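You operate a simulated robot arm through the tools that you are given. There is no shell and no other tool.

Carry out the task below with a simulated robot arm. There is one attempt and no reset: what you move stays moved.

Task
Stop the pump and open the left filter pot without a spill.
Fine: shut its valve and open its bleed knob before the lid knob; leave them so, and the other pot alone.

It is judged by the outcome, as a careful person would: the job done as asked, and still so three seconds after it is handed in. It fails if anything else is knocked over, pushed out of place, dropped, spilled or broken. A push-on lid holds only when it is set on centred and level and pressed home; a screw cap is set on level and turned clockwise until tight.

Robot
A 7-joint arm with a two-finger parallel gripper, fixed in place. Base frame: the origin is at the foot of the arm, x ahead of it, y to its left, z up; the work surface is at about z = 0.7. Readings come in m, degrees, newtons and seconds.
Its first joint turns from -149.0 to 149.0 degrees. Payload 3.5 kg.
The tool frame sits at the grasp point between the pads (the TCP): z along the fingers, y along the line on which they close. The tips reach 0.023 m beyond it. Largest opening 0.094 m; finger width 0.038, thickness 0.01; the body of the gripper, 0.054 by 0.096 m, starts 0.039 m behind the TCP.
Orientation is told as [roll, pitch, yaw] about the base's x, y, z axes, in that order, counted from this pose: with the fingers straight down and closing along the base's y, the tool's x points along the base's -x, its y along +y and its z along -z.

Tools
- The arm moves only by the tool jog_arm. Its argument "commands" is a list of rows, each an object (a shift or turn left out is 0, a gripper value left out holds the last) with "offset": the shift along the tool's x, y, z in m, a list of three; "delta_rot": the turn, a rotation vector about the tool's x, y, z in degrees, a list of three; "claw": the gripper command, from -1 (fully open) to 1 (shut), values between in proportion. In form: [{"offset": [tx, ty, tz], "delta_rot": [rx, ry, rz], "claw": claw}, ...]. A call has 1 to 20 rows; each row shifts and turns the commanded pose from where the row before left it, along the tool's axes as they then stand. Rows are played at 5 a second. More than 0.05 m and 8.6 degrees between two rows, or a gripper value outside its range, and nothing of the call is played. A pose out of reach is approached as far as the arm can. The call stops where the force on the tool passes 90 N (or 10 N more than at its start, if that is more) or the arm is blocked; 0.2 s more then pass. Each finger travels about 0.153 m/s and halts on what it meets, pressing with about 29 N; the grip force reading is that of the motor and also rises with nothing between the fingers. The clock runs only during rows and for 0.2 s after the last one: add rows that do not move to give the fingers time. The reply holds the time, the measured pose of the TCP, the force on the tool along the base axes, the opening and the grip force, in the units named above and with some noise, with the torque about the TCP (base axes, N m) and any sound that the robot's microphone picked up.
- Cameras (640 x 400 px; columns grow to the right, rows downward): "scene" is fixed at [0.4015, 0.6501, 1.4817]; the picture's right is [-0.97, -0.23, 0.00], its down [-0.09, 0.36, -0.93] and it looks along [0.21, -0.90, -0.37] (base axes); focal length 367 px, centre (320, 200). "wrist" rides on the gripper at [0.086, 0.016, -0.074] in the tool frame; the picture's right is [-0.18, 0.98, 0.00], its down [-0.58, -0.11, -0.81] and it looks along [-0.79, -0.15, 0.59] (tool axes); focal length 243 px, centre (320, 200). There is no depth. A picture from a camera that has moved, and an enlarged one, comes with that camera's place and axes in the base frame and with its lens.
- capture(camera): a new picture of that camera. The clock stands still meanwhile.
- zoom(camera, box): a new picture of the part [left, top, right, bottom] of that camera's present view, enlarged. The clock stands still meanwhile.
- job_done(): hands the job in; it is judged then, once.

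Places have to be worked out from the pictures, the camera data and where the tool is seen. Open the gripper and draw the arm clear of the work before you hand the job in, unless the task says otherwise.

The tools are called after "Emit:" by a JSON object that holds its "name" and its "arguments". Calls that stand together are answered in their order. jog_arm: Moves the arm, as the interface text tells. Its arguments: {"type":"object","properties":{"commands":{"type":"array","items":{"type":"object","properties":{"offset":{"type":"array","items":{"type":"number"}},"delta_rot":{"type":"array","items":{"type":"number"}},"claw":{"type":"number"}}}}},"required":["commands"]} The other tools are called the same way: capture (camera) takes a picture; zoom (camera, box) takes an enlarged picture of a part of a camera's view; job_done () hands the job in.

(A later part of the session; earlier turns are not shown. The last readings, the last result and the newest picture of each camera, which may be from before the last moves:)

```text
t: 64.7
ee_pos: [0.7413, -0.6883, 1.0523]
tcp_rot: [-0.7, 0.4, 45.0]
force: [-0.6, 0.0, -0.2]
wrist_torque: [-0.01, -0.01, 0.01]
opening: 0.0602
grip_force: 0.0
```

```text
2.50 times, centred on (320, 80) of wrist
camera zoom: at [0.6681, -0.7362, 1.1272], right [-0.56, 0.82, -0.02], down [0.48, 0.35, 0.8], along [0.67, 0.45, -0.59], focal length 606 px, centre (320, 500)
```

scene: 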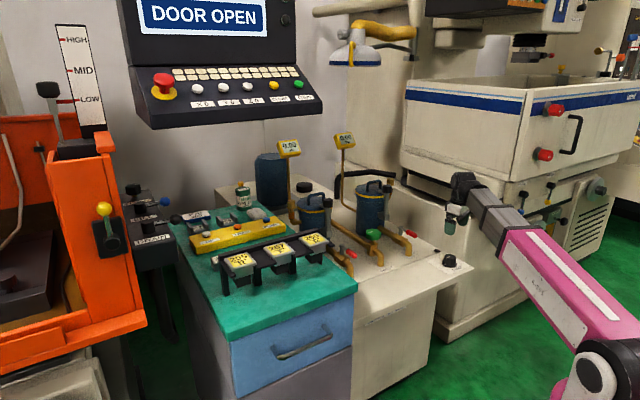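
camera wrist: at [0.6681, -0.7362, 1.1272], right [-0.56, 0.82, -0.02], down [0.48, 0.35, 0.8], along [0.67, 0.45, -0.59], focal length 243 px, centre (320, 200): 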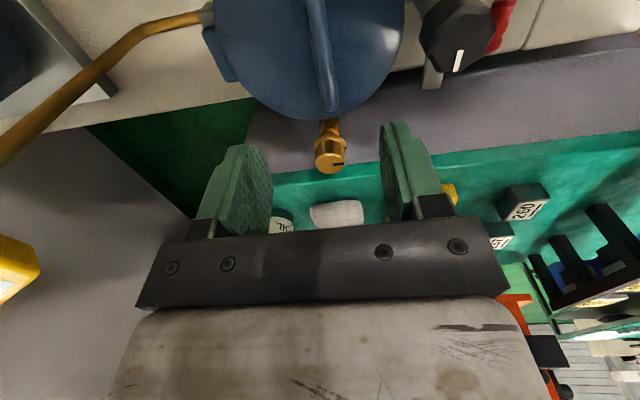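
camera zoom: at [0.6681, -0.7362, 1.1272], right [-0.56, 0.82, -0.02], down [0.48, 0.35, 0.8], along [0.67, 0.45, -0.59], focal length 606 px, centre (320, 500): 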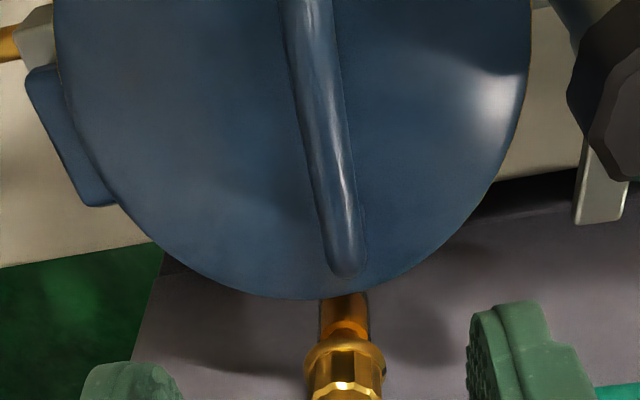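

The bar sits ~9.5 mm toward tool +y of the TCP and is parallel to the fingers' faces. I'll shift, then descend partway and recheck.

Emit:
{"name": "jog_arm", "arguments": {"commands": [{"offset": [0.001, 0.0095, 0.0]}, {"offset": [0, 0, 0.03]}, {"offset": [0, 0, 0.025]}, {}]}}

Emit:
{"name": "capture", "arguments": {"camera": "wrist"}}

Emit:
{"name": "zoom", "arguments": {"camera": "scene", "box": [290, 150, 370, 214]}}

```text
t: 65.7
ee_pos: [0.7344, -0.6825, 0.9974]
tcp_rot: [-0.8, 0.4, 45.0]
force: [-0.5, 0.0, -0.6]
wrist_torque: [-0.03, 0.0, -0.02]
opening: 0.0602
grip_force: 0.1
```

```text
taken
camera wrist: at [0.6612, -0.7313, 1.0722], right [-0.56, 0.83, -0.02], down [0.48, 0.35, 0.8], along [0.67, 0.45, -0.59], focal length 243 px, centre (320, 200)
```

wrist: 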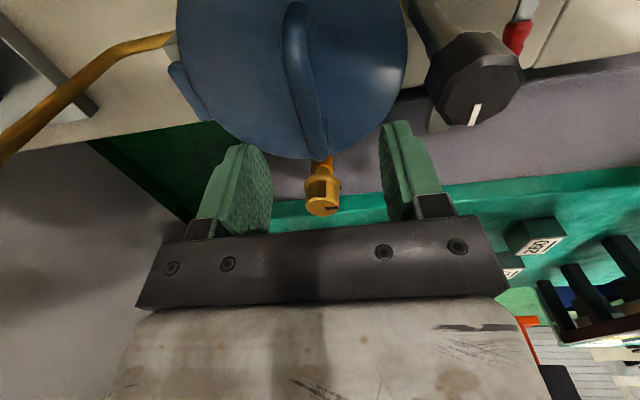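

```text
6.25 times, centred on (330, 182) of scene
camera zoom: at [0.4015, 0.6501, 1.4817], right [-0.97, -0.23, 0.0], down [-0.09, 0.36, -0.93], along [0.21, -0.9, -0.37], focal length 2295 px, centre (258, 312)
```

zoom: 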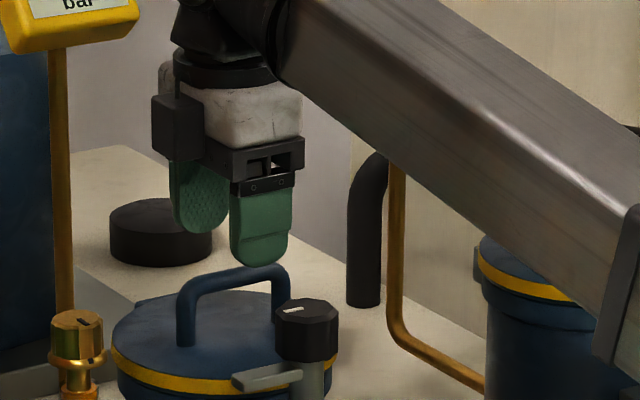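

The bar is centred within ~3 mm across the fingers; to get the fingers midway between the handle's legs I'll shift +9 mm in tool x, then lower to z≈0.957 and close gently.

Emit:
{"name": "jog_arm", "arguments": {"commands": [{"offset": [0.009, -0.002, 0.0]}, {"offset": [0, 0, 0.02]}, {"offset": [0, 0, 0.02]}, {}]}}

Emit:
{"name": "capture", "arguments": {"camera": "wrist"}}

Emit:
{"name": "zoom", "arguments": {"camera": "scene", "box": [290, 150, 370, 214]}}

```text
t: 66.7
ee_pos: [0.7281, -0.6919, 0.9589]
tcp_rot: [-0.8, 0.5, 45.0]
force: [0.8, 0.3, -0.3]
wrist_torque: [0.0, -0.01, 0.02]
opening: 0.0601
grip_force: 0.1
```

```text
taken
camera wrist: at [0.6555, -0.7407, 1.034], right [-0.56, 0.83, -0.02], down [0.48, 0.35, 0.8], along [0.67, 0.45, -0.59], focal length 243 px, centre (320, 200)
```

wrist: 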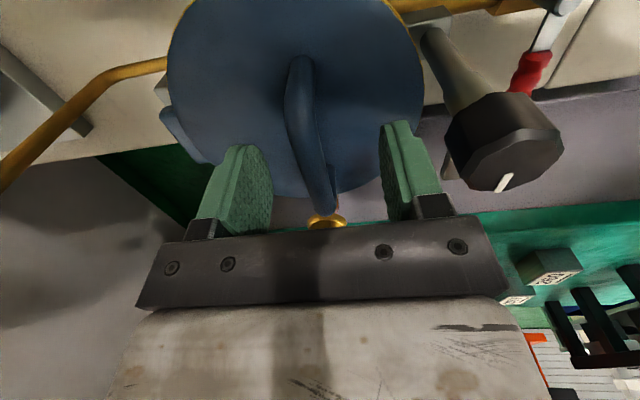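

```text
6.25 times, centred on (330, 182) of scene
camera zoom: at [0.4015, 0.6501, 1.4817], right [-0.97, -0.23, 0.0], down [-0.09, 0.36, -0.93], along [0.21, -0.9, -0.37], focal length 2295 px, centre (258, 312)
```

zoom: 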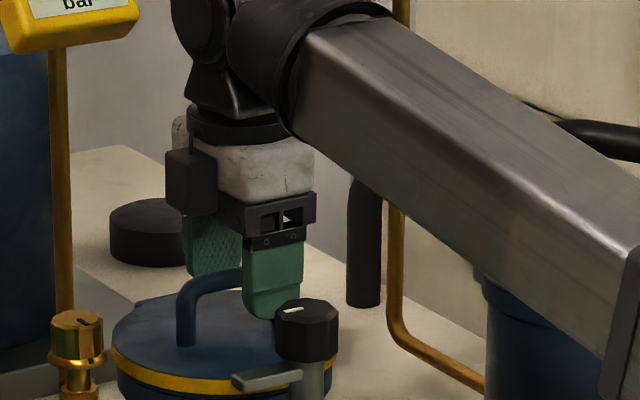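

The fingers straddle the handle bar, midway between its legs. Closing on the bar.

Emit:
{"name": "jog_arm", "arguments": {"commands": [{"claw": 0.4}, {"claw": 1.0}, {"claw": 1.0}, {}]}}

```text
t: 67.7
ee_pos: [0.7313, -0.6936, 0.9592]
tcp_rot: [-1.1, 0.4, 45.0]
force: [22.3, -21.5, 3.9]
wrist_torque: [-0.25, -0.09, -0.02]
opening: 0.0125
grip_force: 45.3
```

Gripped (0.0125 m). A 31 N side load says the bar is ~3 mm outward; I'll shift to relieve it.

Emit:
{"name": "jog_arm", "arguments": {"commands": [{"offset": [0, -0.0015, 0]}, {"offset": [0, -0.0013, 0]}, {}]}}

```text
t: 68.5
ee_pos: [0.7302, -0.6953, 0.96]
tcp_rot: [-1.0, 0.4, 45.0]
force: [21.0, -18.7, 1.7]
wrist_torque: [-0.57, 0.25, -0.1]
opening: 0.0126
grip_force: 44.9
```

Emit:
{"name": "jog_arm", "arguments": {"commands": [{"offset": [0, -0.0015, 0]}, {"offset": [0, -0.0015, 0]}, {}]}}

```text
t: 69.3
ee_pos: [0.7316, -0.6938, 0.9589]
tcp_rot: [-0.7, 0.3, 45.1]
force: [8.5, 1.8, 1.1]
wrist_torque: [-0.26, 0.18, -0.13]
opening: 0.0125
grip_force: 45.4
```

Load is down to ~9 N. I'll now lift gently along the hinge arc (about 5° worth: 4 mm outward, 8 mm up) and see whether the lid moves.

Emit:
{"name": "jog_arm", "arguments": {"commands": [{"offset": [0, -0.002, -0.004]}, {"offset": [0, -0.002, -0.004]}, {}]}}

Emit:
{"name": "zoom", "arguments": {"camera": "scene", "box": [290, 150, 370, 214]}}

```text
t: 70.1
ee_pos: [0.7348, -0.6966, 0.9672]
tcp_rot: [-0.6, 0.3, 44.9]
force: [7.1, 13.8, -4.6]
wrist_torque: [0.24, 0.06, -0.51]
opening: 0.0125
grip_force: 45.0
```

```text
6.25 times, centred on (330, 182) of scene
camera zoom: at [0.4015, 0.6501, 1.4817], right [-0.97, -0.23, 0.0], down [-0.09, 0.36, -0.93], along [0.21, -0.9, -0.37], focal length 2295 px, centre (258, 312)
```

zoom: 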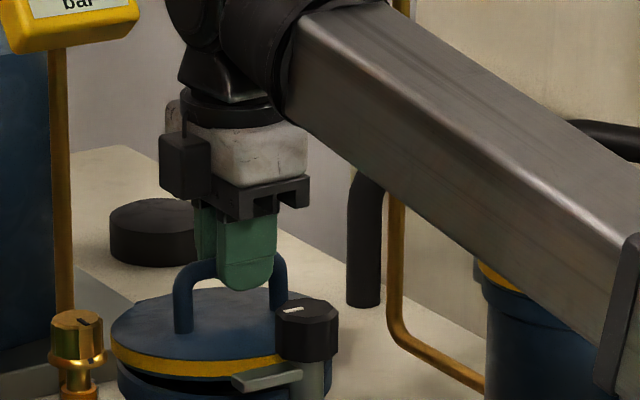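

The lid is lifting at its front edge with only ~5 N: it is hinged and light. Continuing along the arc to ~20°, checking forces.

Emit:
{"name": "jog_arm", "arguments": {"commands": [{"offset": [-0.001, -0.0047, -0.0074]}, {"offset": [0, -0.0053, -0.0071]}, {"offset": [0, -0.0059, -0.0065]}, {}]}}

Emit:
{"name": "zoom", "arguments": {"camera": "scene", "box": [290, 150, 370, 214]}}

```text
t: 71.1
ee_pos: [0.7468, -0.7105, 0.9879]
tcp_rot: [-0.9, 0.4, 45.0]
force: [11.3, 4.7, -11.3]
wrist_torque: [-0.25, 0.19, -1.2]
opening: 0.0127
grip_force: 45.0
```

```text
6.25 times, centred on (330, 182) of scene
camera zoom: at [0.4015, 0.6501, 1.4817], right [-0.97, -0.23, 0.0], down [-0.09, 0.36, -0.93], along [0.21, -0.9, -0.37], focal length 2295 px, centre (258, 312)
```

zoom: 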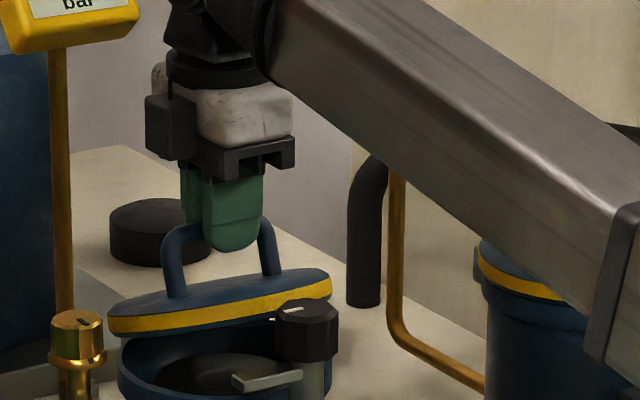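

The lid is ~20° up and the right handle leg is close to my finger edge. I'll loosen slightly (the front finger keeps supporting the bar), shift 8 mm along the bar to re-centre between the legs.

Emit:
{"name": "jog_arm", "arguments": {"commands": [{"claw": 0.6}, {"claw": 0.6}, {"offset": [-0.004, 0, 0]}, {"offset": [-0.004, 0, 0]}, {}]}}

Emit:
{"name": "zoom", "arguments": {"camera": "scene", "box": [290, 150, 370, 214]}}

Emit:
{"name": "capture", "arguments": {"camera": "wrist"}}

```text
t: 72.3
ee_pos: [0.7507, -0.7041, 0.9887]
tcp_rot: [-0.8, 0.4, 45.0]
force: [-7.2, 3.1, 0.3]
wrist_torque: [0.05, 0.13, -0.1]
opening: 0.0219
grip_force: 3.7
```

```text
6.25 times, centred on (330, 182) of scene
camera zoom: at [0.4015, 0.6501, 1.4817], right [-0.97, -0.23, 0.0], down [-0.09, 0.36, -0.93], along [0.21, -0.9, -0.37], focal length 2295 px, centre (258, 312)
```

zoom: 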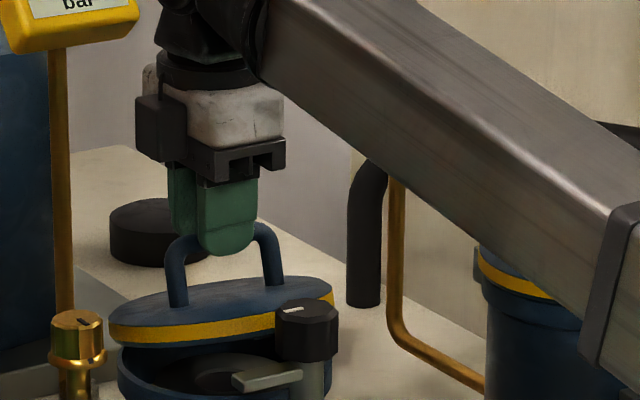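

```text
taken
camera wrist: at [0.6779, -0.7527, 1.064], right [-0.56, 0.83, -0.02], down [0.48, 0.35, 0.8], along [0.67, 0.45, -0.59], focal length 243 px, centre (320, 200)
```

wrist: 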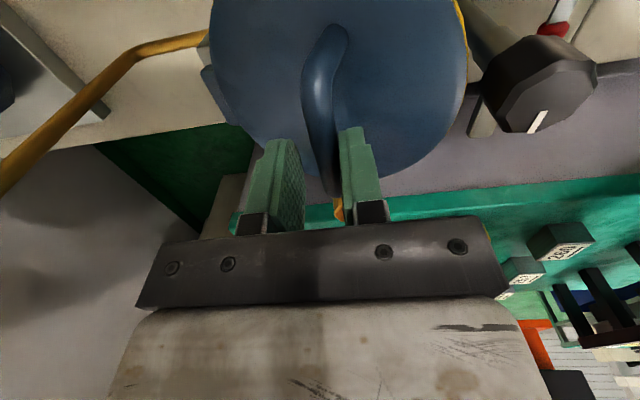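

Centred between the legs, with the front finger holding the lid at ~17° with 8 N. I'll push on along the arc toward ~40°, keeping the tip a bit deeper below the bar.

Emit:
{"name": "jog_arm", "arguments": {"commands": [{"offset": [0, -0.007, -0.0045]}, {"offset": [0, -0.008, -0.0045]}, {"offset": [0, -0.008, -0.0045]}, {"offset": [0, -0.009, -0.0045]}, {}]}}

Emit:
{"name": "zoom", "arguments": {"camera": "scene", "box": [280, 130, 380, 210]}}

Emit:
{"name": "capture", "arguments": {"camera": "wrist"}}

```text
t: 73.5
ee_pos: [0.7746, -0.7257, 1.0062]
tcp_rot: [-0.8, 0.4, 45.1]
force: [-2.0, 2.5, -1.7]
wrist_torque: [0.06, -0.04, -0.01]
opening: 0.0199
grip_force: 1.3
```

```text
5.00 times, centred on (330, 170) of scene
camera zoom: at [0.4015, 0.6501, 1.4817], right [-0.97, -0.23, 0.0], down [-0.09, 0.36, -0.93], along [0.21, -0.9, -0.37], focal length 1836 px, centre (270, 350)
```

zoom: 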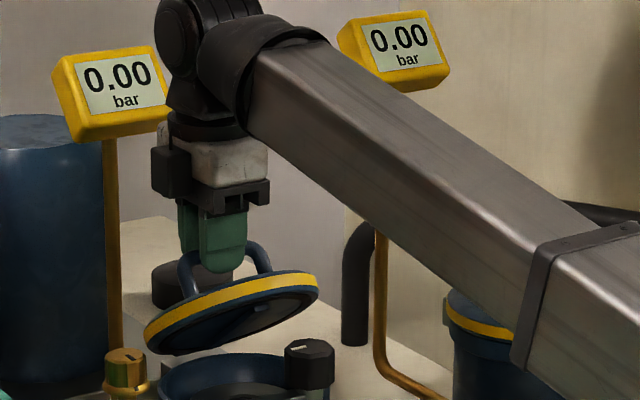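

```text
taken
camera wrist: at [0.7016, -0.7745, 1.081], right [-0.56, 0.83, -0.02], down [0.48, 0.35, 0.8], along [0.67, 0.45, -0.59], focal length 243 px, centre (320, 200)
```

wrist: 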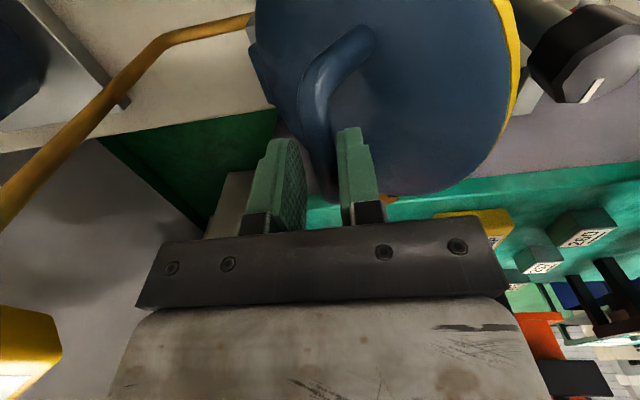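

Lid is ~42° up, held by only ~3 N. But the pressure gauge head stands behind the pot at about (0.89,-0.85,1.09), right where my hand would end up if I keep pushing the bar this way. I'll lower the lid gently back, then re-do it with the hand on the robot side of the bar so I can carry it past vertical clear of the gauge.

Emit:
{"name": "jog_arm", "arguments": {"commands": [{"offset": [0, 0.009, 0.0045]}, {"offset": [0, 0.008, 0.0045]}, {"offset": [0, 0.008, 0.0045]}, {"offset": [0, 0.007, 0.0045]}, {"offset": [0, 0.0056, 0.0069]}, {"offset": [0, 0.0058, 0.0085]}, {}]}}

Emit:
{"name": "zoom", "arguments": {"camera": "scene", "box": [290, 150, 370, 214]}}

```text
t: 75.1
ee_pos: [0.7434, -0.6954, 0.9722]
tcp_rot: [-0.8, 0.4, 45.0]
force: [-2.3, 1.3, -1.7]
wrist_torque: [0.02, -0.01, -0.08]
opening: 0.02
grip_force: 1.6
```

```text
6.25 times, centred on (330, 182) of scene
camera zoom: at [0.4015, 0.6501, 1.4817], right [-0.97, -0.23, 0.0], down [-0.09, 0.36, -0.93], along [0.21, -0.9, -0.37], focal length 2295 px, centre (258, 312)
```

zoom: 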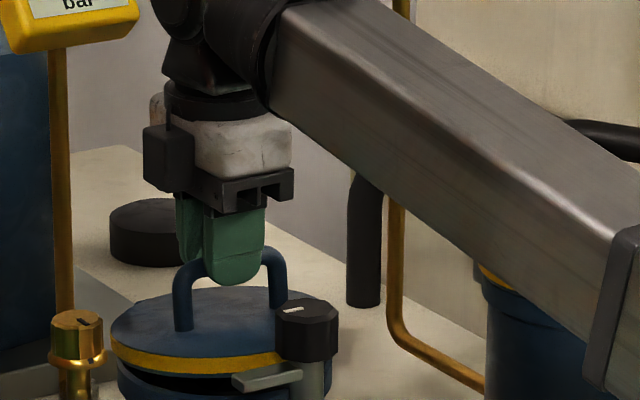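

Emit:
{"name": "jog_arm", "arguments": {"commands": [{"offset": [0, 0.003, 0.004]}, {"offset": [0, 0.003, 0.004]}, {"offset": [0, 0.002, 0.002]}, {}]}}

Emit:
{"name": "zoom", "arguments": {"camera": "scene", "box": [290, 150, 370, 214]}}

Emit:
{"name": "capture", "arguments": {"camera": "wrist"}}

```text
t: 76.1
ee_pos: [0.7377, -0.6896, 0.9619]
tcp_rot: [-0.8, 0.3, 45.0]
force: [0.3, 0.1, -0.1]
wrist_torque: [-0.03, 0.03, 0.0]
opening: 0.019
grip_force: 0.1
```

```text
6.25 times, centred on (330, 182) of scene
camera zoom: at [0.4015, 0.6501, 1.4817], right [-0.97, -0.23, 0.0], down [-0.09, 0.36, -0.93], along [0.21, -0.9, -0.37], focal length 2295 px, centre (258, 312)
```

zoom: 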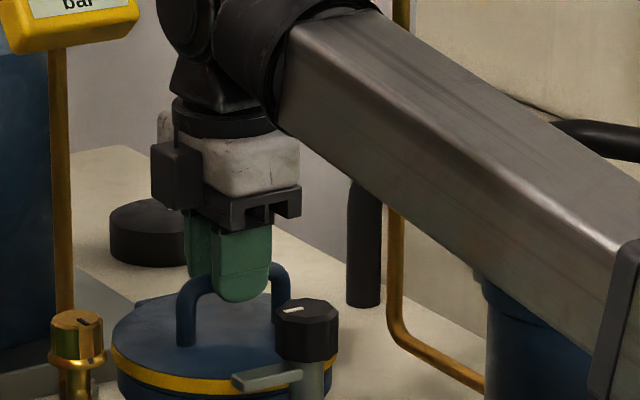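

```text
taken
camera wrist: at [0.6644, -0.7387, 1.0381], right [-0.56, 0.83, -0.02], down [0.48, 0.35, 0.8], along [0.67, 0.45, -0.59], focal length 243 px, centre (320, 200)
```

wrist: 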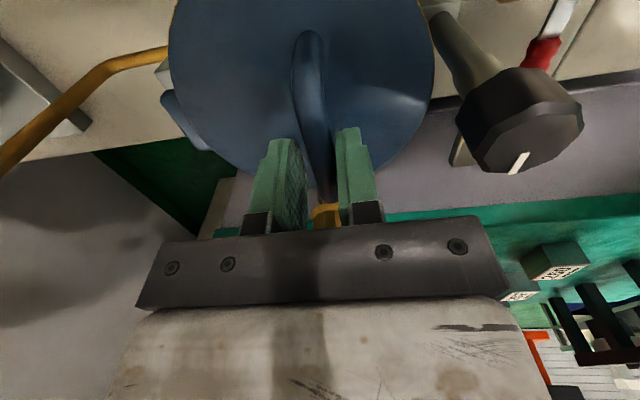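

The lid is back down with no load. I'll lift out, close the fingers, step ~22 mm toward the robot and go down again so both closed fingertips stand just in front of the bar, inside the handle loop.

Emit:
{"name": "jog_arm", "arguments": {"commands": [{"offset": [0, 0, -0.025]}, {"offset": [0, 0, -0.03]}, {"offset": [0, 0.022, 0], "claw": 1.0}, {"claw": 1.0}, {"offset": [0, 0, 0.025]}, {}]}}

Emit:
{"name": "capture", "arguments": {"camera": "wrist"}}

Emit:
{"name": "zoom", "arguments": {"camera": "scene", "box": [290, 150, 370, 214]}}

```text
t: 77.5
ee_pos: [0.7203, -0.6737, 0.992]
tcp_rot: [-0.8, 0.4, 45.0]
force: [0.4, 0.3, 1.0]
wrist_torque: [0.01, 0.0, 0.04]
opening: 0.0
grip_force: 29.4
```

```text
taken
camera wrist: at [0.6481, -0.7223, 1.0678], right [-0.56, 0.83, -0.02], down [0.48, 0.35, 0.8], along [0.67, 0.45, -0.59], focal length 243 px, centre (320, 200)
```

wrist: 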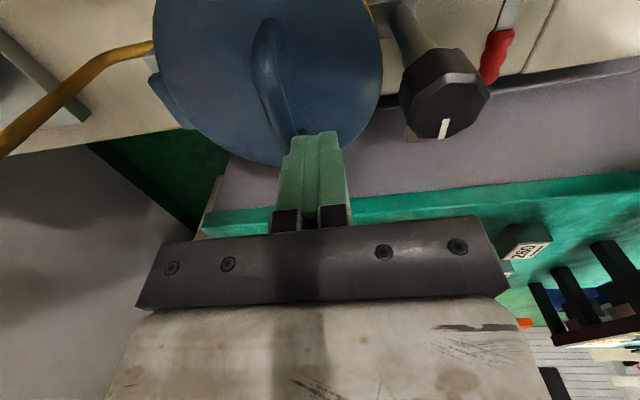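

```text
6.25 times, centred on (330, 182) of scene
camera zoom: at [0.4015, 0.6501, 1.4817], right [-0.97, -0.23, 0.0], down [-0.09, 0.36, -0.93], along [0.21, -0.9, -0.37], focal length 2295 px, centre (258, 312)
```

zoom: 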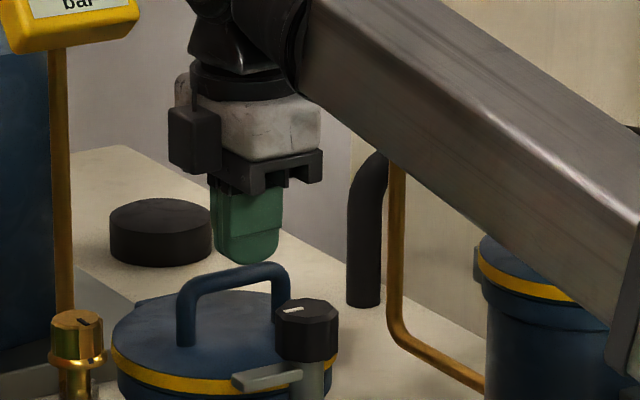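

The closed fingers are ~7 mm in front of the bar, centred between the legs. Lowering so the tips go ~14 mm below the bar.

Emit:
{"name": "jog_arm", "arguments": {"commands": [{"offset": [0, 0, 0.02]}, {"offset": [0, 0, 0.014]}, {}]}}

Emit:
{"name": "jog_arm", "arguments": {"commands": [{"offset": [0, -0.004, 0]}, {"offset": [0, -0.003, 0]}, {}]}}

Emit:
{"name": "zoom", "arguments": {"camera": "scene", "box": [290, 150, 370, 214]}}

```text
t: 78.3
ee_pos: [0.7236, -0.6753, 0.9603]
tcp_rot: [-0.8, 0.4, 45.0]
force: [-0.2, -0.6, -0.2]
wrist_torque: [0.01, -0.01, 0.02]
opening: 0.0
grip_force: 29.3
```

```text
t: 79.1
ee_pos: [0.7257, -0.6767, 0.9598]
tcp_rot: [-0.6, 0.3, 45.0]
force: [-15.4, 20.5, 7.4]
wrist_torque: [0.14, 0.15, -0.04]
opening: 0.0004
grip_force: 29.3
```

```text
6.25 times, centred on (330, 182) of scene
camera zoom: at [0.4015, 0.6501, 1.4817], right [-0.97, -0.23, 0.0], down [-0.09, 0.36, -0.93], along [0.21, -0.9, -0.37], focal length 2295 px, centre (258, 312)
```

zoom: 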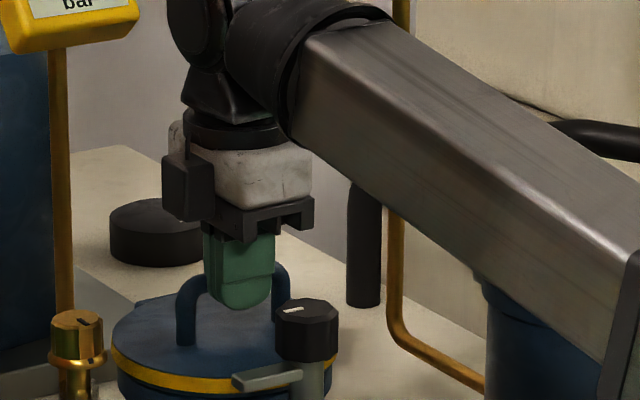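

I'm in contact with the bar (25 N outward). Now moving up-and-out along the arc so friction and push raise the lid.

Emit:
{"name": "jog_arm", "arguments": {"commands": [{"offset": [0, -0.001, -0.004]}, {"offset": [0, -0.002, -0.004]}, {}]}}

Emit:
{"name": "zoom", "arguments": {"camera": "scene", "box": [290, 150, 370, 214]}}

```text
t: 79.9
ee_pos: [0.7299, -0.6812, 0.9683]
tcp_rot: [-0.8, 0.3, 45.0]
force: [-5.7, 24.3, 9.2]
wrist_torque: [0.21, 0.0, 0.02]
opening: 0.0
grip_force: 29.3
```

```text
6.25 times, centred on (330, 182) of scene
camera zoom: at [0.4015, 0.6501, 1.4817], right [-0.97, -0.23, 0.0], down [-0.09, 0.36, -0.93], along [0.21, -0.9, -0.37], focal length 2295 px, centre (258, 312)
```

zoom: 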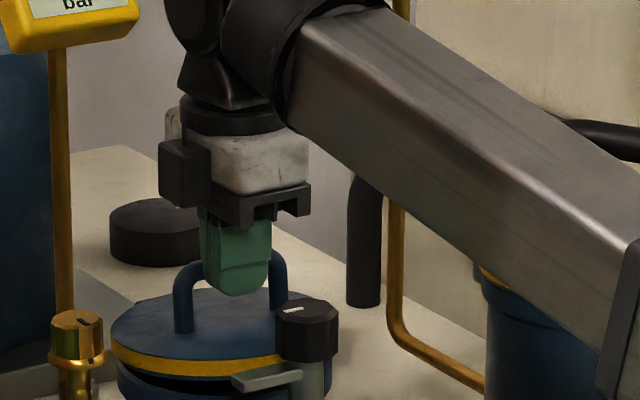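

The lid is following (~5°). Continuing the arc to ~20°.

Emit:
{"name": "jog_arm", "arguments": {"commands": [{"offset": [0, -0.0047, -0.0068]}, {"offset": [0, -0.0053, -0.0068]}, {"offset": [0, -0.0059, -0.0062]}, {}]}}

Emit:
{"name": "zoom", "arguments": {"camera": "scene", "box": [290, 150, 370, 214]}}

Emit:
{"name": "capture", "arguments": {"camera": "wrist"}}

```text
t: 80.9
ee_pos: [0.741, -0.6924, 0.9865]
tcp_rot: [-1.0, 0.5, 45.0]
force: [-2.2, 14.6, 8.8]
wrist_torque: [0.04, 0.07, -0.16]
opening: 0.0
grip_force: 29.1
```

```text
6.25 times, centred on (330, 182) of scene
camera zoom: at [0.4015, 0.6501, 1.4817], right [-0.97, -0.23, 0.0], down [-0.09, 0.36, -0.93], along [0.21, -0.9, -0.37], focal length 2295 px, centre (258, 312)
```

zoom: 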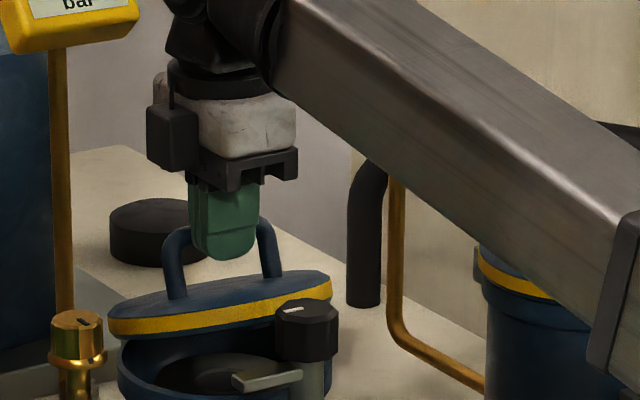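

```text
taken
camera wrist: at [0.6674, -0.7407, 1.0622], right [-0.56, 0.83, -0.02], down [0.48, 0.35, 0.8], along [0.67, 0.45, -0.59], focal length 243 px, centre (320, 200)
```

wrist: 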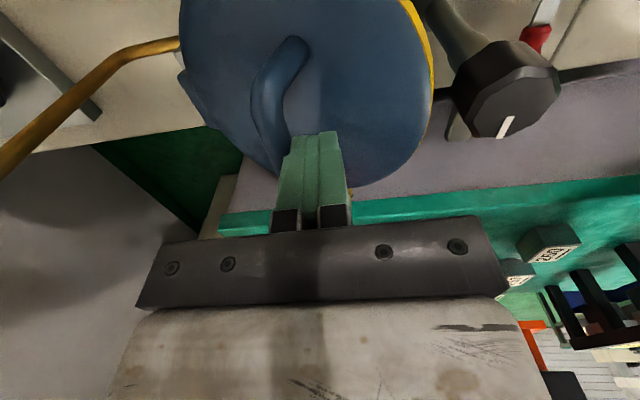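

Lid at ~22°, with the tips high enough to pass over the lid knob. I'll ease back to ~19° with the tip slightly higher, then widen the gripper in small steps while moving the hand back equally, so the rear finger keeps holding the bar and the front finger moves out past the lid's front edge.

Emit:
{"name": "jog_arm", "arguments": {"commands": [{"offset": [0, 0.003, -0.005]}, {"offset": [0, 0.00235, 0], "claw": 0.9}, {"offset": [0, 0.00235, 0], "claw": 0.8}, {"offset": [0, 0.00235, 0], "claw": 0.7}, {"offset": [0, 0.00235, 0], "claw": 0.6}, {"offset": [0, 0.00235, 0], "claw": 0.5}, {}]}}

Emit:
{"name": "zoom", "arguments": {"camera": "scene", "box": [290, 150, 370, 214]}}

```text
t: 82.5
ee_pos: [0.7295, -0.6824, 0.9904]
tcp_rot: [-0.6, 0.3, 45.0]
force: [-0.1, 0.4, -1.3]
wrist_torque: [0.05, 0.02, 0.01]
opening: 0.0232
grip_force: 0.1
```

```text
6.25 times, centred on (330, 182) of scene
camera zoom: at [0.4015, 0.6501, 1.4817], right [-0.97, -0.23, 0.0], down [-0.09, 0.36, -0.93], along [0.21, -0.9, -0.37], focal length 2295 px, centre (258, 312)
```

zoom: 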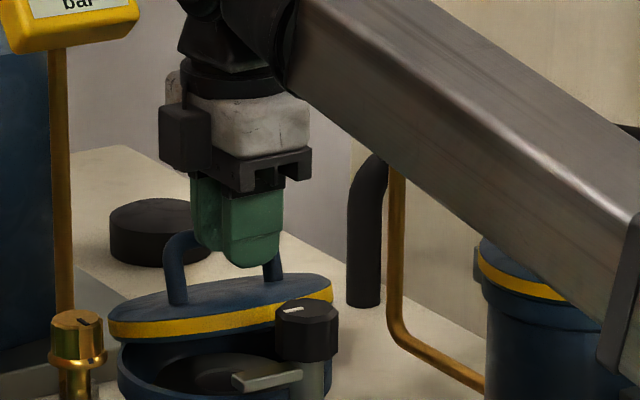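

The lid stays put at ~20° with almost no load. Continuing to widen the gripper in the same synchronized steps.

Emit:
{"name": "jog_arm", "arguments": {"commands": [{"offset": [0, 0.00235, 0], "claw": 0.4}, {"offset": [0, 0.00235, 0], "claw": 0.3}, {"offset": [0, 0.00235, 0], "claw": 0.2}, {"offset": [0, 0.00235, 0], "claw": 0.1}, {"offset": [0, 0.00235, 0], "claw": 0.0}, {"offset": [0, 0.00235, 0], "claw": -0.1}, {"offset": [0, 0.00235, 0], "claw": -0.2}, {}]}}

Emit:
{"name": "zoom", "arguments": {"camera": "scene", "box": [290, 150, 370, 214]}}

Emit:
{"name": "capture", "arguments": {"camera": "wrist"}}

```text
t: 84.3
ee_pos: [0.7173, -0.6698, 0.9901]
tcp_rot: [-0.7, 0.4, 44.9]
force: [-1.6, 1.3, -0.9]
wrist_torque: [0.04, 0.02, 0.02]
opening: 0.0557
grip_force: 0.2
```

```text
6.25 times, centred on (330, 182) of scene
camera zoom: at [0.4015, 0.6501, 1.4817], right [-0.97, -0.23, 0.0], down [-0.09, 0.36, -0.93], along [0.21, -0.9, -0.37], focal length 2295 px, centre (258, 312)
```

zoom: 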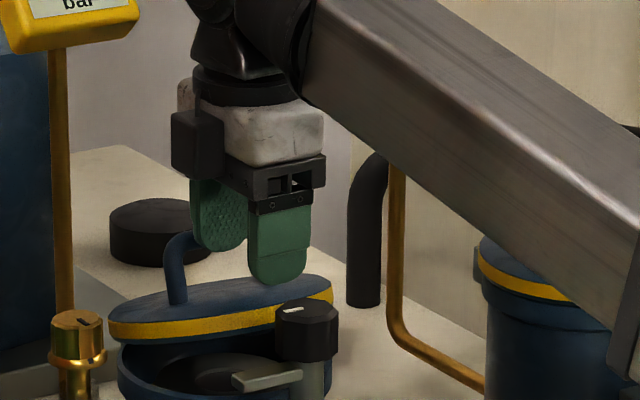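

```text
taken
camera wrist: at [0.6453, -0.7182, 1.066], right [-0.56, 0.83, -0.02], down [0.48, 0.35, 0.8], along [0.67, 0.45, -0.59], focal length 243 px, centre (320, 200)
```

wrist: 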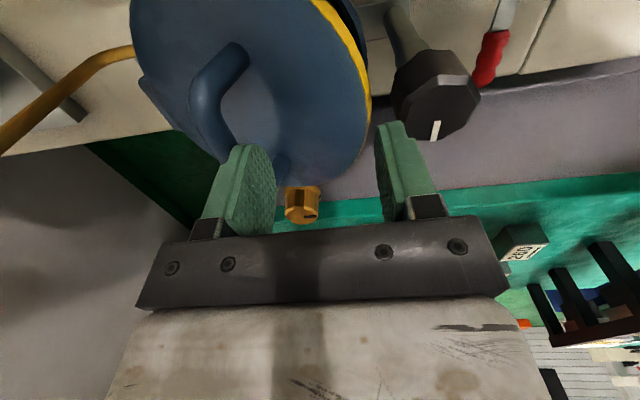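

The front finger has just cleared the lid's front rim. Opening the rest of the way in step.

Emit:
{"name": "jog_arm", "arguments": {"commands": [{"offset": [0, 0.00235, 0], "claw": -0.3}, {"offset": [0, 0.00235, 0], "claw": -0.4}, {"offset": [0, 0.00235, 0], "claw": -0.5}, {"offset": [0, 0.00235, 0], "claw": -0.6}, {"offset": [0, 0.00235, 0], "claw": -0.7}, {"offset": [0, 0.00235, 0], "claw": -0.8}, {"offset": [0, 0.00235, 0], "claw": -0.9}, {"offset": [0, 0.00235, 0], "claw": -1.0}, {}]}}

Emit:
{"name": "zoom", "arguments": {"camera": "scene", "box": [290, 150, 370, 214]}}

Emit:
{"name": "capture", "arguments": {"camera": "wrist"}}

```text
t: 86.3
ee_pos: [0.7041, -0.6569, 0.99]
tcp_rot: [-0.8, 0.4, 45.0]
force: [-0.5, 1.2, -0.8]
wrist_torque: [0.02, -0.02, 0.06]
opening: 0.0936
grip_force: 0.1
```

```text
6.25 times, centred on (330, 182) of scene
camera zoom: at [0.4015, 0.6501, 1.4817], right [-0.97, -0.23, 0.0], down [-0.09, 0.36, -0.93], along [0.21, -0.9, -0.37], focal length 2295 px, centre (258, 312)
```

zoom: 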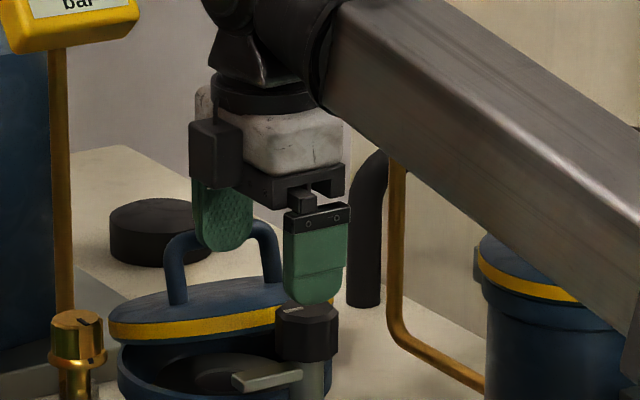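

```text
taken
camera wrist: at [0.6306, -0.7055, 1.0655], right [-0.56, 0.83, -0.02], down [0.48, 0.35, 0.8], along [0.67, 0.45, -0.59], focal length 243 px, centre (320, 200)
```

wrist: 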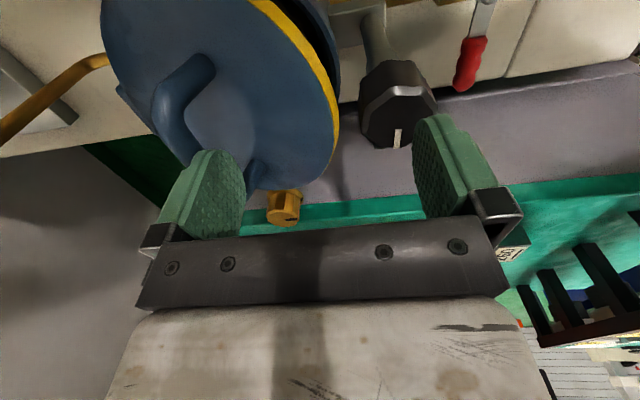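

Gripper fully open with the rear finger on the bar and the front finger in front of the lid's edge. Now sweeping up and outward along the arc to ~45°.

Emit:
{"name": "jog_arm", "arguments": {"commands": [{"offset": [0, -0.0065, -0.006]}, {"offset": [0, -0.0069, -0.0055]}, {"offset": [0, -0.0074, -0.005]}, {"offset": [0, -0.0078, -0.0043]}, {"offset": [0, -0.0081, -0.0037]}, {}]}}

Emit:
{"name": "zoom", "arguments": {"camera": "scene", "box": [280, 140, 370, 212]}}

Emit:
{"name": "capture", "arguments": {"camera": "wrist"}}

```text
t: 87.7
ee_pos: [0.7305, -0.6828, 1.0137]
tcp_rot: [-0.8, 0.2, 45.0]
force: [-3.8, 3.2, 2.8]
wrist_torque: [-0.04, 0.0, -0.09]
opening: 0.0918
grip_force: 0.1
```

```text
5.56 times, centred on (325, 176) of scene
camera zoom: at [0.4015, 0.6501, 1.4817], right [-0.97, -0.23, 0.0], down [-0.09, 0.36, -0.93], along [0.21, -0.9, -0.37], focal length 2040 px, centre (292, 333)
```

zoom: 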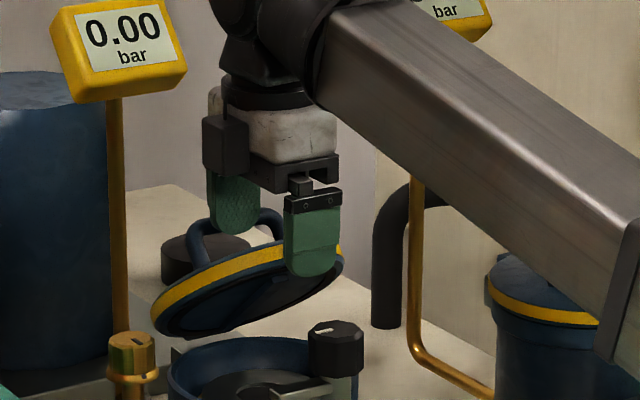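

```text
taken
camera wrist: at [0.6579, -0.7307, 1.0893], right [-0.57, 0.82, -0.02], down [0.48, 0.35, 0.8], along [0.67, 0.45, -0.59], focal length 243 px, centre (320, 200)
```

wrist: 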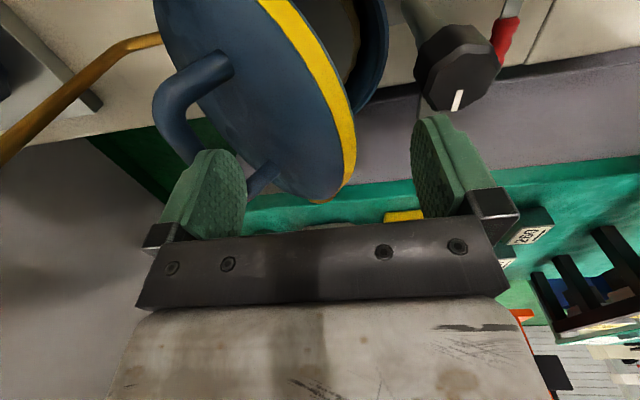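

Lid at ~45° with ~5 N, and its edge is now between my two fingers. Continuing to ~65–70°.

Emit:
{"name": "jog_arm", "arguments": {"commands": [{"offset": [0, -0.0084, -0.003]}, {"offset": [0, -0.0086, -0.0023]}, {"offset": [0, -0.0088, -0.0017]}, {"offset": [0, -0.0088, -0.001]}, {}]}}

Emit:
{"name": "zoom", "arguments": {"camera": "scene", "box": [280, 140, 370, 212]}}

Emit:
{"name": "capture", "arguments": {"camera": "wrist"}}

```text
t: 88.9
ee_pos: [0.7526, -0.7054, 1.0238]
tcp_rot: [-0.8, 0.4, 45.0]
force: [-0.4, 2.0, -1.9]
wrist_torque: [0.17, 0.04, 0.04]
opening: 0.0932
grip_force: 0.0
```

```text
5.56 times, centred on (325, 176) of scene
camera zoom: at [0.4015, 0.6501, 1.4817], right [-0.97, -0.23, 0.0], down [-0.09, 0.36, -0.93], along [0.21, -0.9, -0.37], focal length 2040 px, centre (292, 333)
```

zoom: 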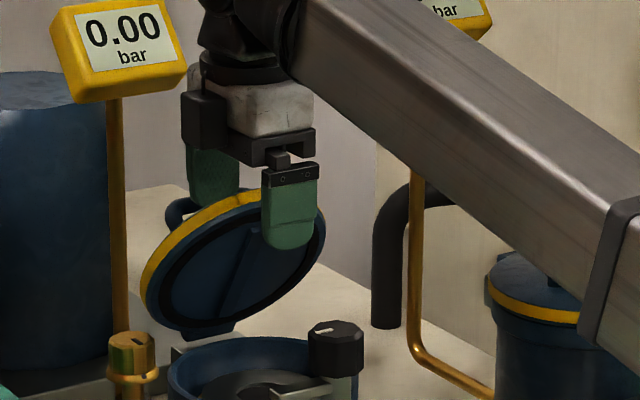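

```text
taken
camera wrist: at [0.6797, -0.7542, 1.0995], right [-0.56, 0.83, -0.02], down [0.48, 0.35, 0.8], along [0.67, 0.45, -0.59], focal length 243 px, centre (320, 200)
```

wrist: 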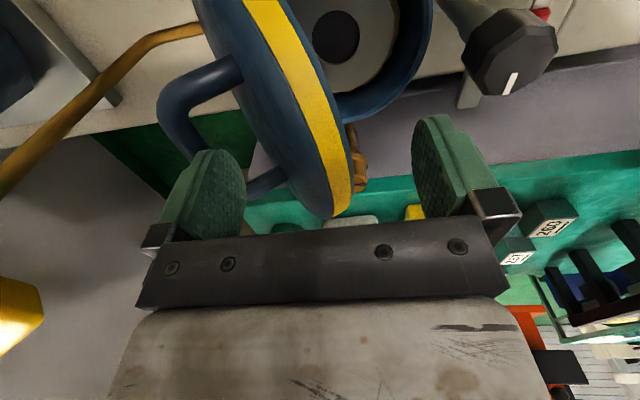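

Lid at ~65°, its edge between the fingers just below the palm. Now I'll close gradually, shifting the hand outward equally so the rear finger stays on the bar, until the front finger comes up against the lid's underside.

Emit:
{"name": "jog_arm", "arguments": {"commands": [{"offset": [0, -0.00235, 0], "claw": -0.9}, {"offset": [0, -0.00235, 0], "claw": -0.8}, {"offset": [0, -0.00235, 0], "claw": -0.7}, {"offset": [0, -0.00235, 0], "claw": -0.6}, {"offset": [0, -0.00235, 0], "claw": -0.5}, {"offset": [0, -0.00235, 0], "claw": -0.4}, {}]}}

Emit:
{"name": "capture", "arguments": {"camera": "wrist"}}

Emit:
{"name": "zoom", "arguments": {"camera": "scene", "box": [280, 140, 370, 212]}}

```text
t: 90.5
ee_pos: [0.7642, -0.7161, 1.0239]
tcp_rot: [-0.8, 0.5, 45.0]
force: [-2.7, 2.5, 0.7]
wrist_torque: [-0.01, 0.05, -0.08]
opening: 0.0643
grip_force: 0.0
```

```text
taken
camera wrist: at [0.6911, -0.7652, 1.0992], right [-0.56, 0.83, -0.02], down [0.48, 0.35, 0.8], along [0.67, 0.45, -0.59], focal length 243 px, centre (320, 200)
```

wrist: 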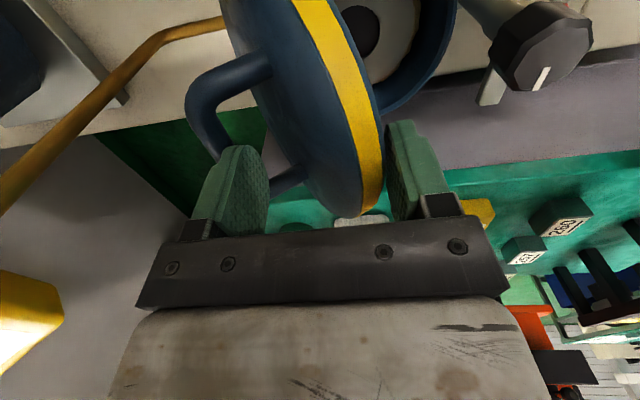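

```text
5.56 times, centred on (325, 176) of scene
camera zoom: at [0.4015, 0.6501, 1.4817], right [-0.97, -0.23, 0.0], down [-0.09, 0.36, -0.93], along [0.21, -0.9, -0.37], focal length 2040 px, centre (292, 333)
```

zoom: 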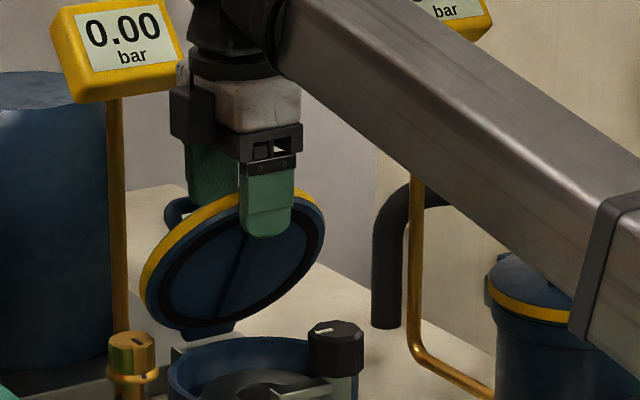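

The lid is now captured between the fingers. I'll push outward with the front finger on the underside while closing a little, watching force and clearance to the gauge.

Emit:
{"name": "jog_arm", "arguments": {"commands": [{"offset": [0, -0.005, -0.002], "claw": -0.33}, {"offset": [0, -0.005, -0.002], "claw": -0.26}, {"offset": [0, -0.005, -0.001], "claw": -0.2}, {"offset": [0, -0.005, 0], "claw": -0.13}, {"offset": [0, -0.005, 0], "claw": -0.06}, {}]}}

Emit:
{"name": "capture", "arguments": {"camera": "wrist"}}

Emit:
{"name": "zoom", "arguments": {"camera": "scene", "box": [280, 140, 370, 212]}}

```text
t: 91.9
ee_pos: [0.7828, -0.7335, 1.0298]
tcp_rot: [-0.9, 0.2, 45.0]
force: [-0.2, 1.5, 0.1]
wrist_torque: [0.01, -0.01, 0.02]
opening: 0.0503
grip_force: 0.9
```

```text
taken
camera wrist: at [0.7093, -0.7815, 1.1053], right [-0.56, 0.83, -0.02], down [0.48, 0.35, 0.8], along [0.67, 0.45, -0.59], focal length 243 px, centre (320, 200)
```

wrist: 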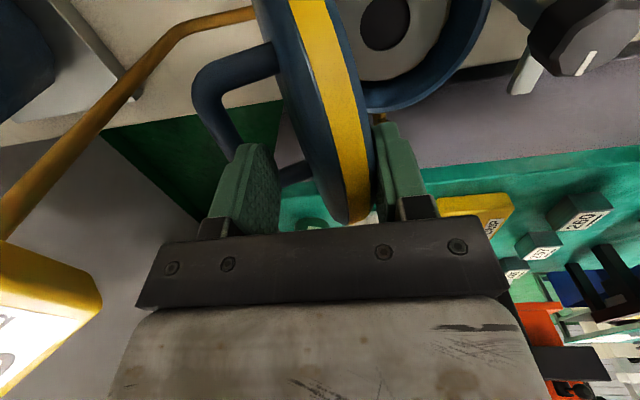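

```text
5.56 times, centred on (325, 176) of scene
camera zoom: at [0.4015, 0.6501, 1.4817], right [-0.97, -0.23, 0.0], down [-0.09, 0.36, -0.93], along [0.21, -0.9, -0.37], focal length 2040 px, centre (292, 333)
```

zoom: 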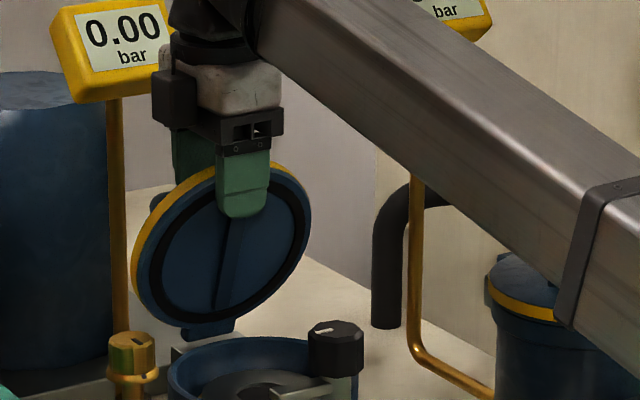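

Lid at ~78°, force negligible, and the gauge corner is still ~7 cm or more from the hand. Continuing outward to pass vertical.

Emit:
{"name": "jog_arm", "arguments": {"commands": [{"offset": [0, -0.005, 0], "claw": -0.02}, {"offset": [0, -0.005, 0], "claw": 0.02}, {"offset": [0, -0.005, 0], "claw": 0.05}, {"offset": [0, -0.005, 0], "claw": 0.08}, {}]}}

Emit:
{"name": "capture", "arguments": {"camera": "wrist"}}

Emit:
{"name": "zoom", "arguments": {"camera": "scene", "box": [280, 140, 370, 212]}}

```text
t: 93.1
ee_pos: [0.7959, -0.7482, 1.0308]
tcp_rot: [-0.8, 0.4, 45.0]
force: [-1.1, 1.0, -1.2]
wrist_torque: [0.0, -0.01, 0.06]
opening: 0.0438
grip_force: 0.5
```

```text
taken
camera wrist: at [0.7229, -0.7962, 1.1054], right [-0.56, 0.83, -0.02], down [0.48, 0.35, 0.8], along [0.67, 0.45, -0.59], focal length 243 px, centre (320, 200)
```

wrist: 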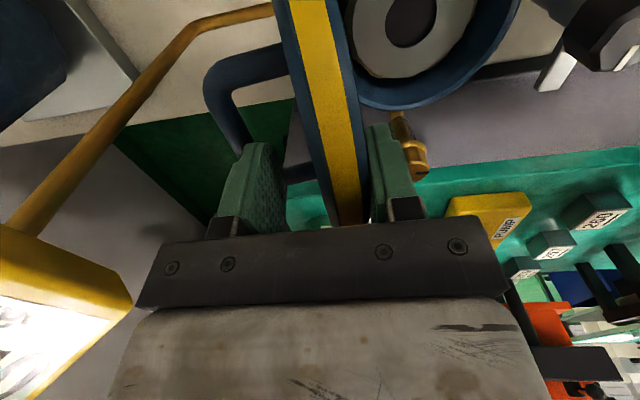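

```text
5.56 times, centred on (325, 176) of scene
camera zoom: at [0.4015, 0.6501, 1.4817], right [-0.97, -0.23, 0.0], down [-0.09, 0.36, -0.93], along [0.21, -0.9, -0.37], focal length 2040 px, centre (292, 333)
```

zoom: 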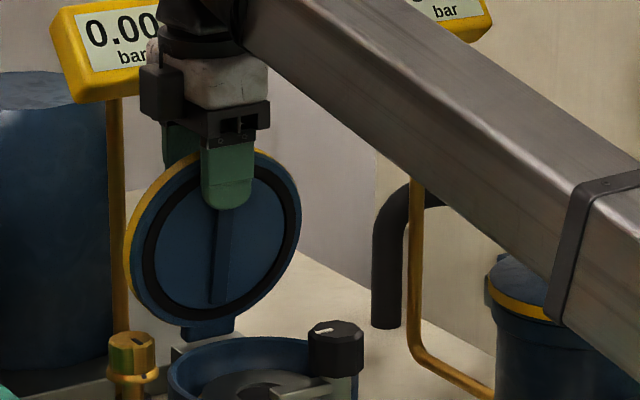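

The lid is about vertical; by parallax the gauge's nearest corner is still ~5–6 cm from the hand. A further ~18 mm outward will take the lid past vertical.

Emit:
{"name": "jog_arm", "arguments": {"commands": [{"offset": [0, -0.005, 0]}, {"offset": [0, -0.005, 0]}, {"offset": [0, -0.005, 0]}, {"offset": [0, -0.003, 0]}, {}]}}

Emit:
{"name": "capture", "arguments": {"camera": "wrist"}}

Emit:
{"name": "zoom", "arguments": {"camera": "scene", "box": [280, 140, 370, 212]}}

```text
t: 94.3
ee_pos: [0.8084, -0.7608, 1.0299]
tcp_rot: [-0.8, 0.3, 45.0]
force: [0.1, 0.3, -0.2]
wrist_torque: [-0.02, 0.0, -0.02]
opening: 0.0437
grip_force: 0.1
```

```text
taken
camera wrist: at [0.7355, -0.8101, 1.1049], right [-0.56, 0.83, -0.02], down [0.48, 0.35, 0.8], along [0.67, 0.45, -0.59], focal length 243 px, centre (320, 200)
```

wrist: 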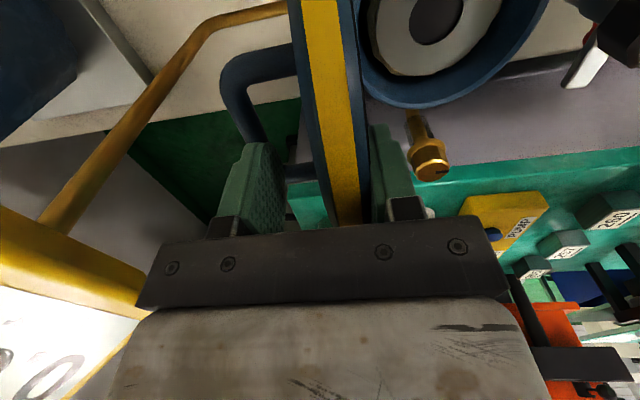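

```text
5.56 times, centred on (325, 176) of scene
camera zoom: at [0.4015, 0.6501, 1.4817], right [-0.97, -0.23, 0.0], down [-0.09, 0.36, -0.93], along [0.21, -0.9, -0.37], focal length 2040 px, centre (292, 333)
```

zoom: 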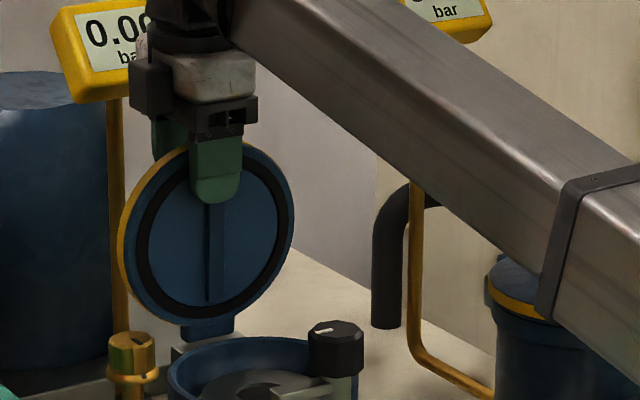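

Emit:
{"name": "zoom", "arguments": {"camera": "scene", "box": [290, 155, 330, 191]}}

```text
11.11 times, centred on (310, 173) of scene
camera zoom: at [0.4015, 0.6501, 1.4817], right [-0.97, -0.23, 0.0], down [-0.09, 0.36, -0.93], along [0.21, -0.9, -0.37], focal length 4080 px, centre (431, 500)
```

zoom: 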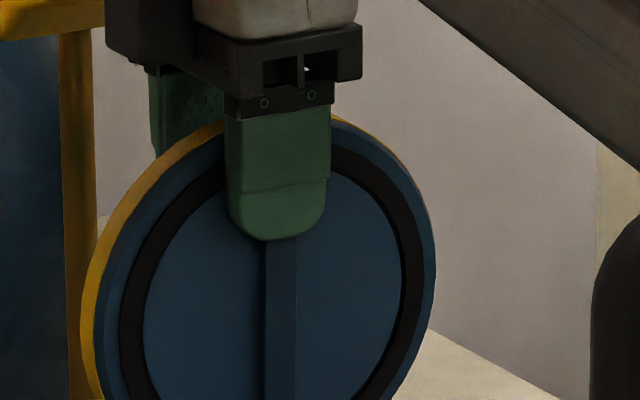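

The rib on the lid's underside shows it's at about 87–88°, not yet past vertical. The gauge face sits at about q≈1.23 m while my hand's outer side is at ~1.16 m, so I can safely go ~15 mm further.

Emit:
{"name": "jog_arm", "arguments": {"commands": [{"offset": [0, -0.004, 0]}, {"offset": [0, -0.004, 0]}, {"offset": [0, -0.004, 0]}, {"offset": [0, -0.003, 0]}, {}]}}

Emit:
{"name": "zoom", "arguments": {"camera": "scene", "box": [280, 150, 340, 204]}}

Emit:
{"name": "capture", "arguments": {"camera": "wrist"}}

```text
t: 95.5
ee_pos: [0.8205, -0.7713, 1.0311]
tcp_rot: [-0.8, 0.3, 45.1]
force: [-0.4, 0.4, 1.0]
wrist_torque: [0.01, 0.02, 0.01]
opening: 0.0437
grip_force: 0.6
```

```text
7.41 times, centred on (310, 177) of scene
camera zoom: at [0.4015, 0.6501, 1.4817], right [-0.97, -0.23, 0.0], down [-0.09, 0.36, -0.93], along [0.21, -0.9, -0.37], focal length 2720 px, centre (394, 370)
```

zoom: 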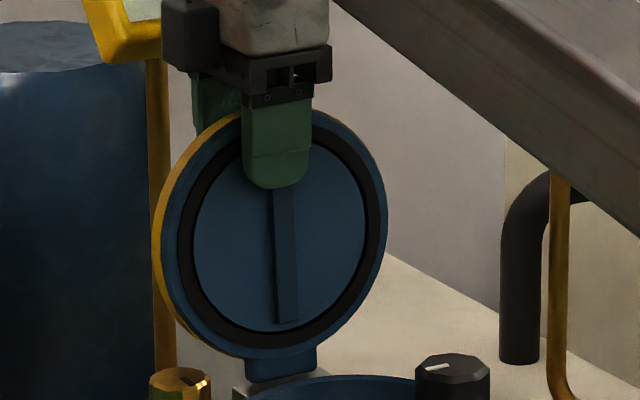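

```text
taken
camera wrist: at [0.7471, -0.8201, 1.1059], right [-0.56, 0.83, -0.02], down [0.48, 0.35, 0.8], along [0.67, 0.45, -0.59], focal length 243 px, centre (320, 200)
```

wrist: 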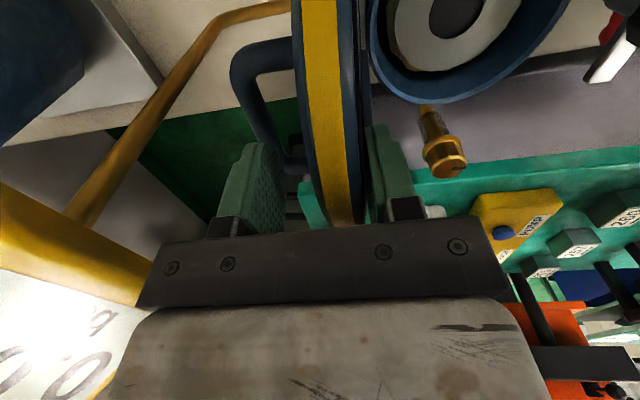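

The rib now leans the other way: the lid is just past vertical (~93°). One more centimetre to make it decisively past, then I'll see whether it rests on its own.

Emit:
{"name": "jog_arm", "arguments": {"commands": [{"offset": [0, -0.004, 0]}, {"offset": [0, -0.004, 0]}, {"offset": [0, -0.003, 0]}, {}]}}

Emit:
{"name": "zoom", "arguments": {"camera": "scene", "box": [280, 150, 340, 204]}}

Emit:
{"name": "capture", "arguments": {"camera": "wrist"}}

```text
t: 96.5
ee_pos: [0.8276, -0.7809, 1.0302]
tcp_rot: [-0.9, 0.4, 44.9]
force: [-1.0, 0.6, -0.5]
wrist_torque: [-0.01, 0.02, -0.01]
opening: 0.0435
grip_force: 0.5
```

```text
7.41 times, centred on (310, 177) of scene
camera zoom: at [0.4015, 0.6501, 1.4817], right [-0.97, -0.23, 0.0], down [-0.09, 0.36, -0.93], along [0.21, -0.9, -0.37], focal length 2720 px, centre (394, 370)
```

zoom: 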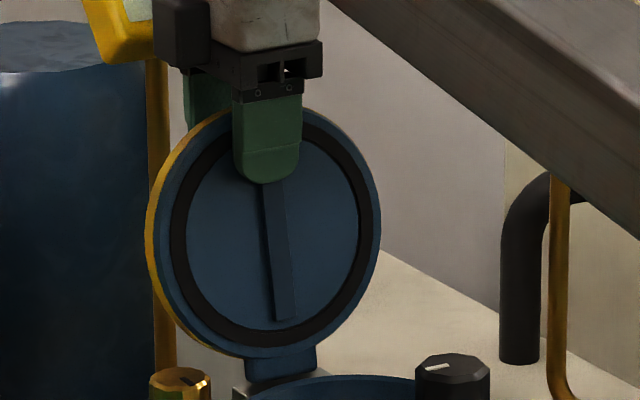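

```text
taken
camera wrist: at [0.755, -0.829, 1.1056], right [-0.56, 0.83, -0.02], down [0.48, 0.35, 0.8], along [0.67, 0.45, -0.59], focal length 243 px, centre (320, 200)
```

wrist: 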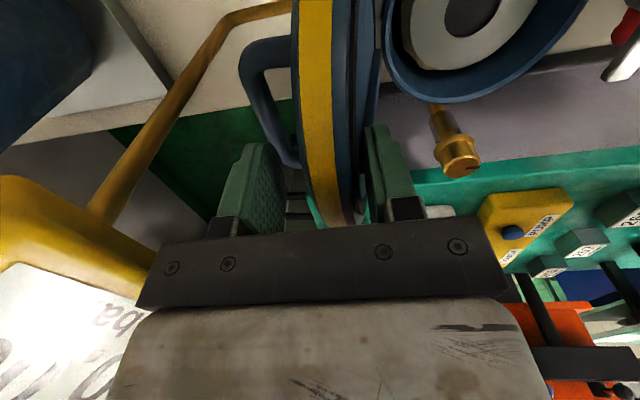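

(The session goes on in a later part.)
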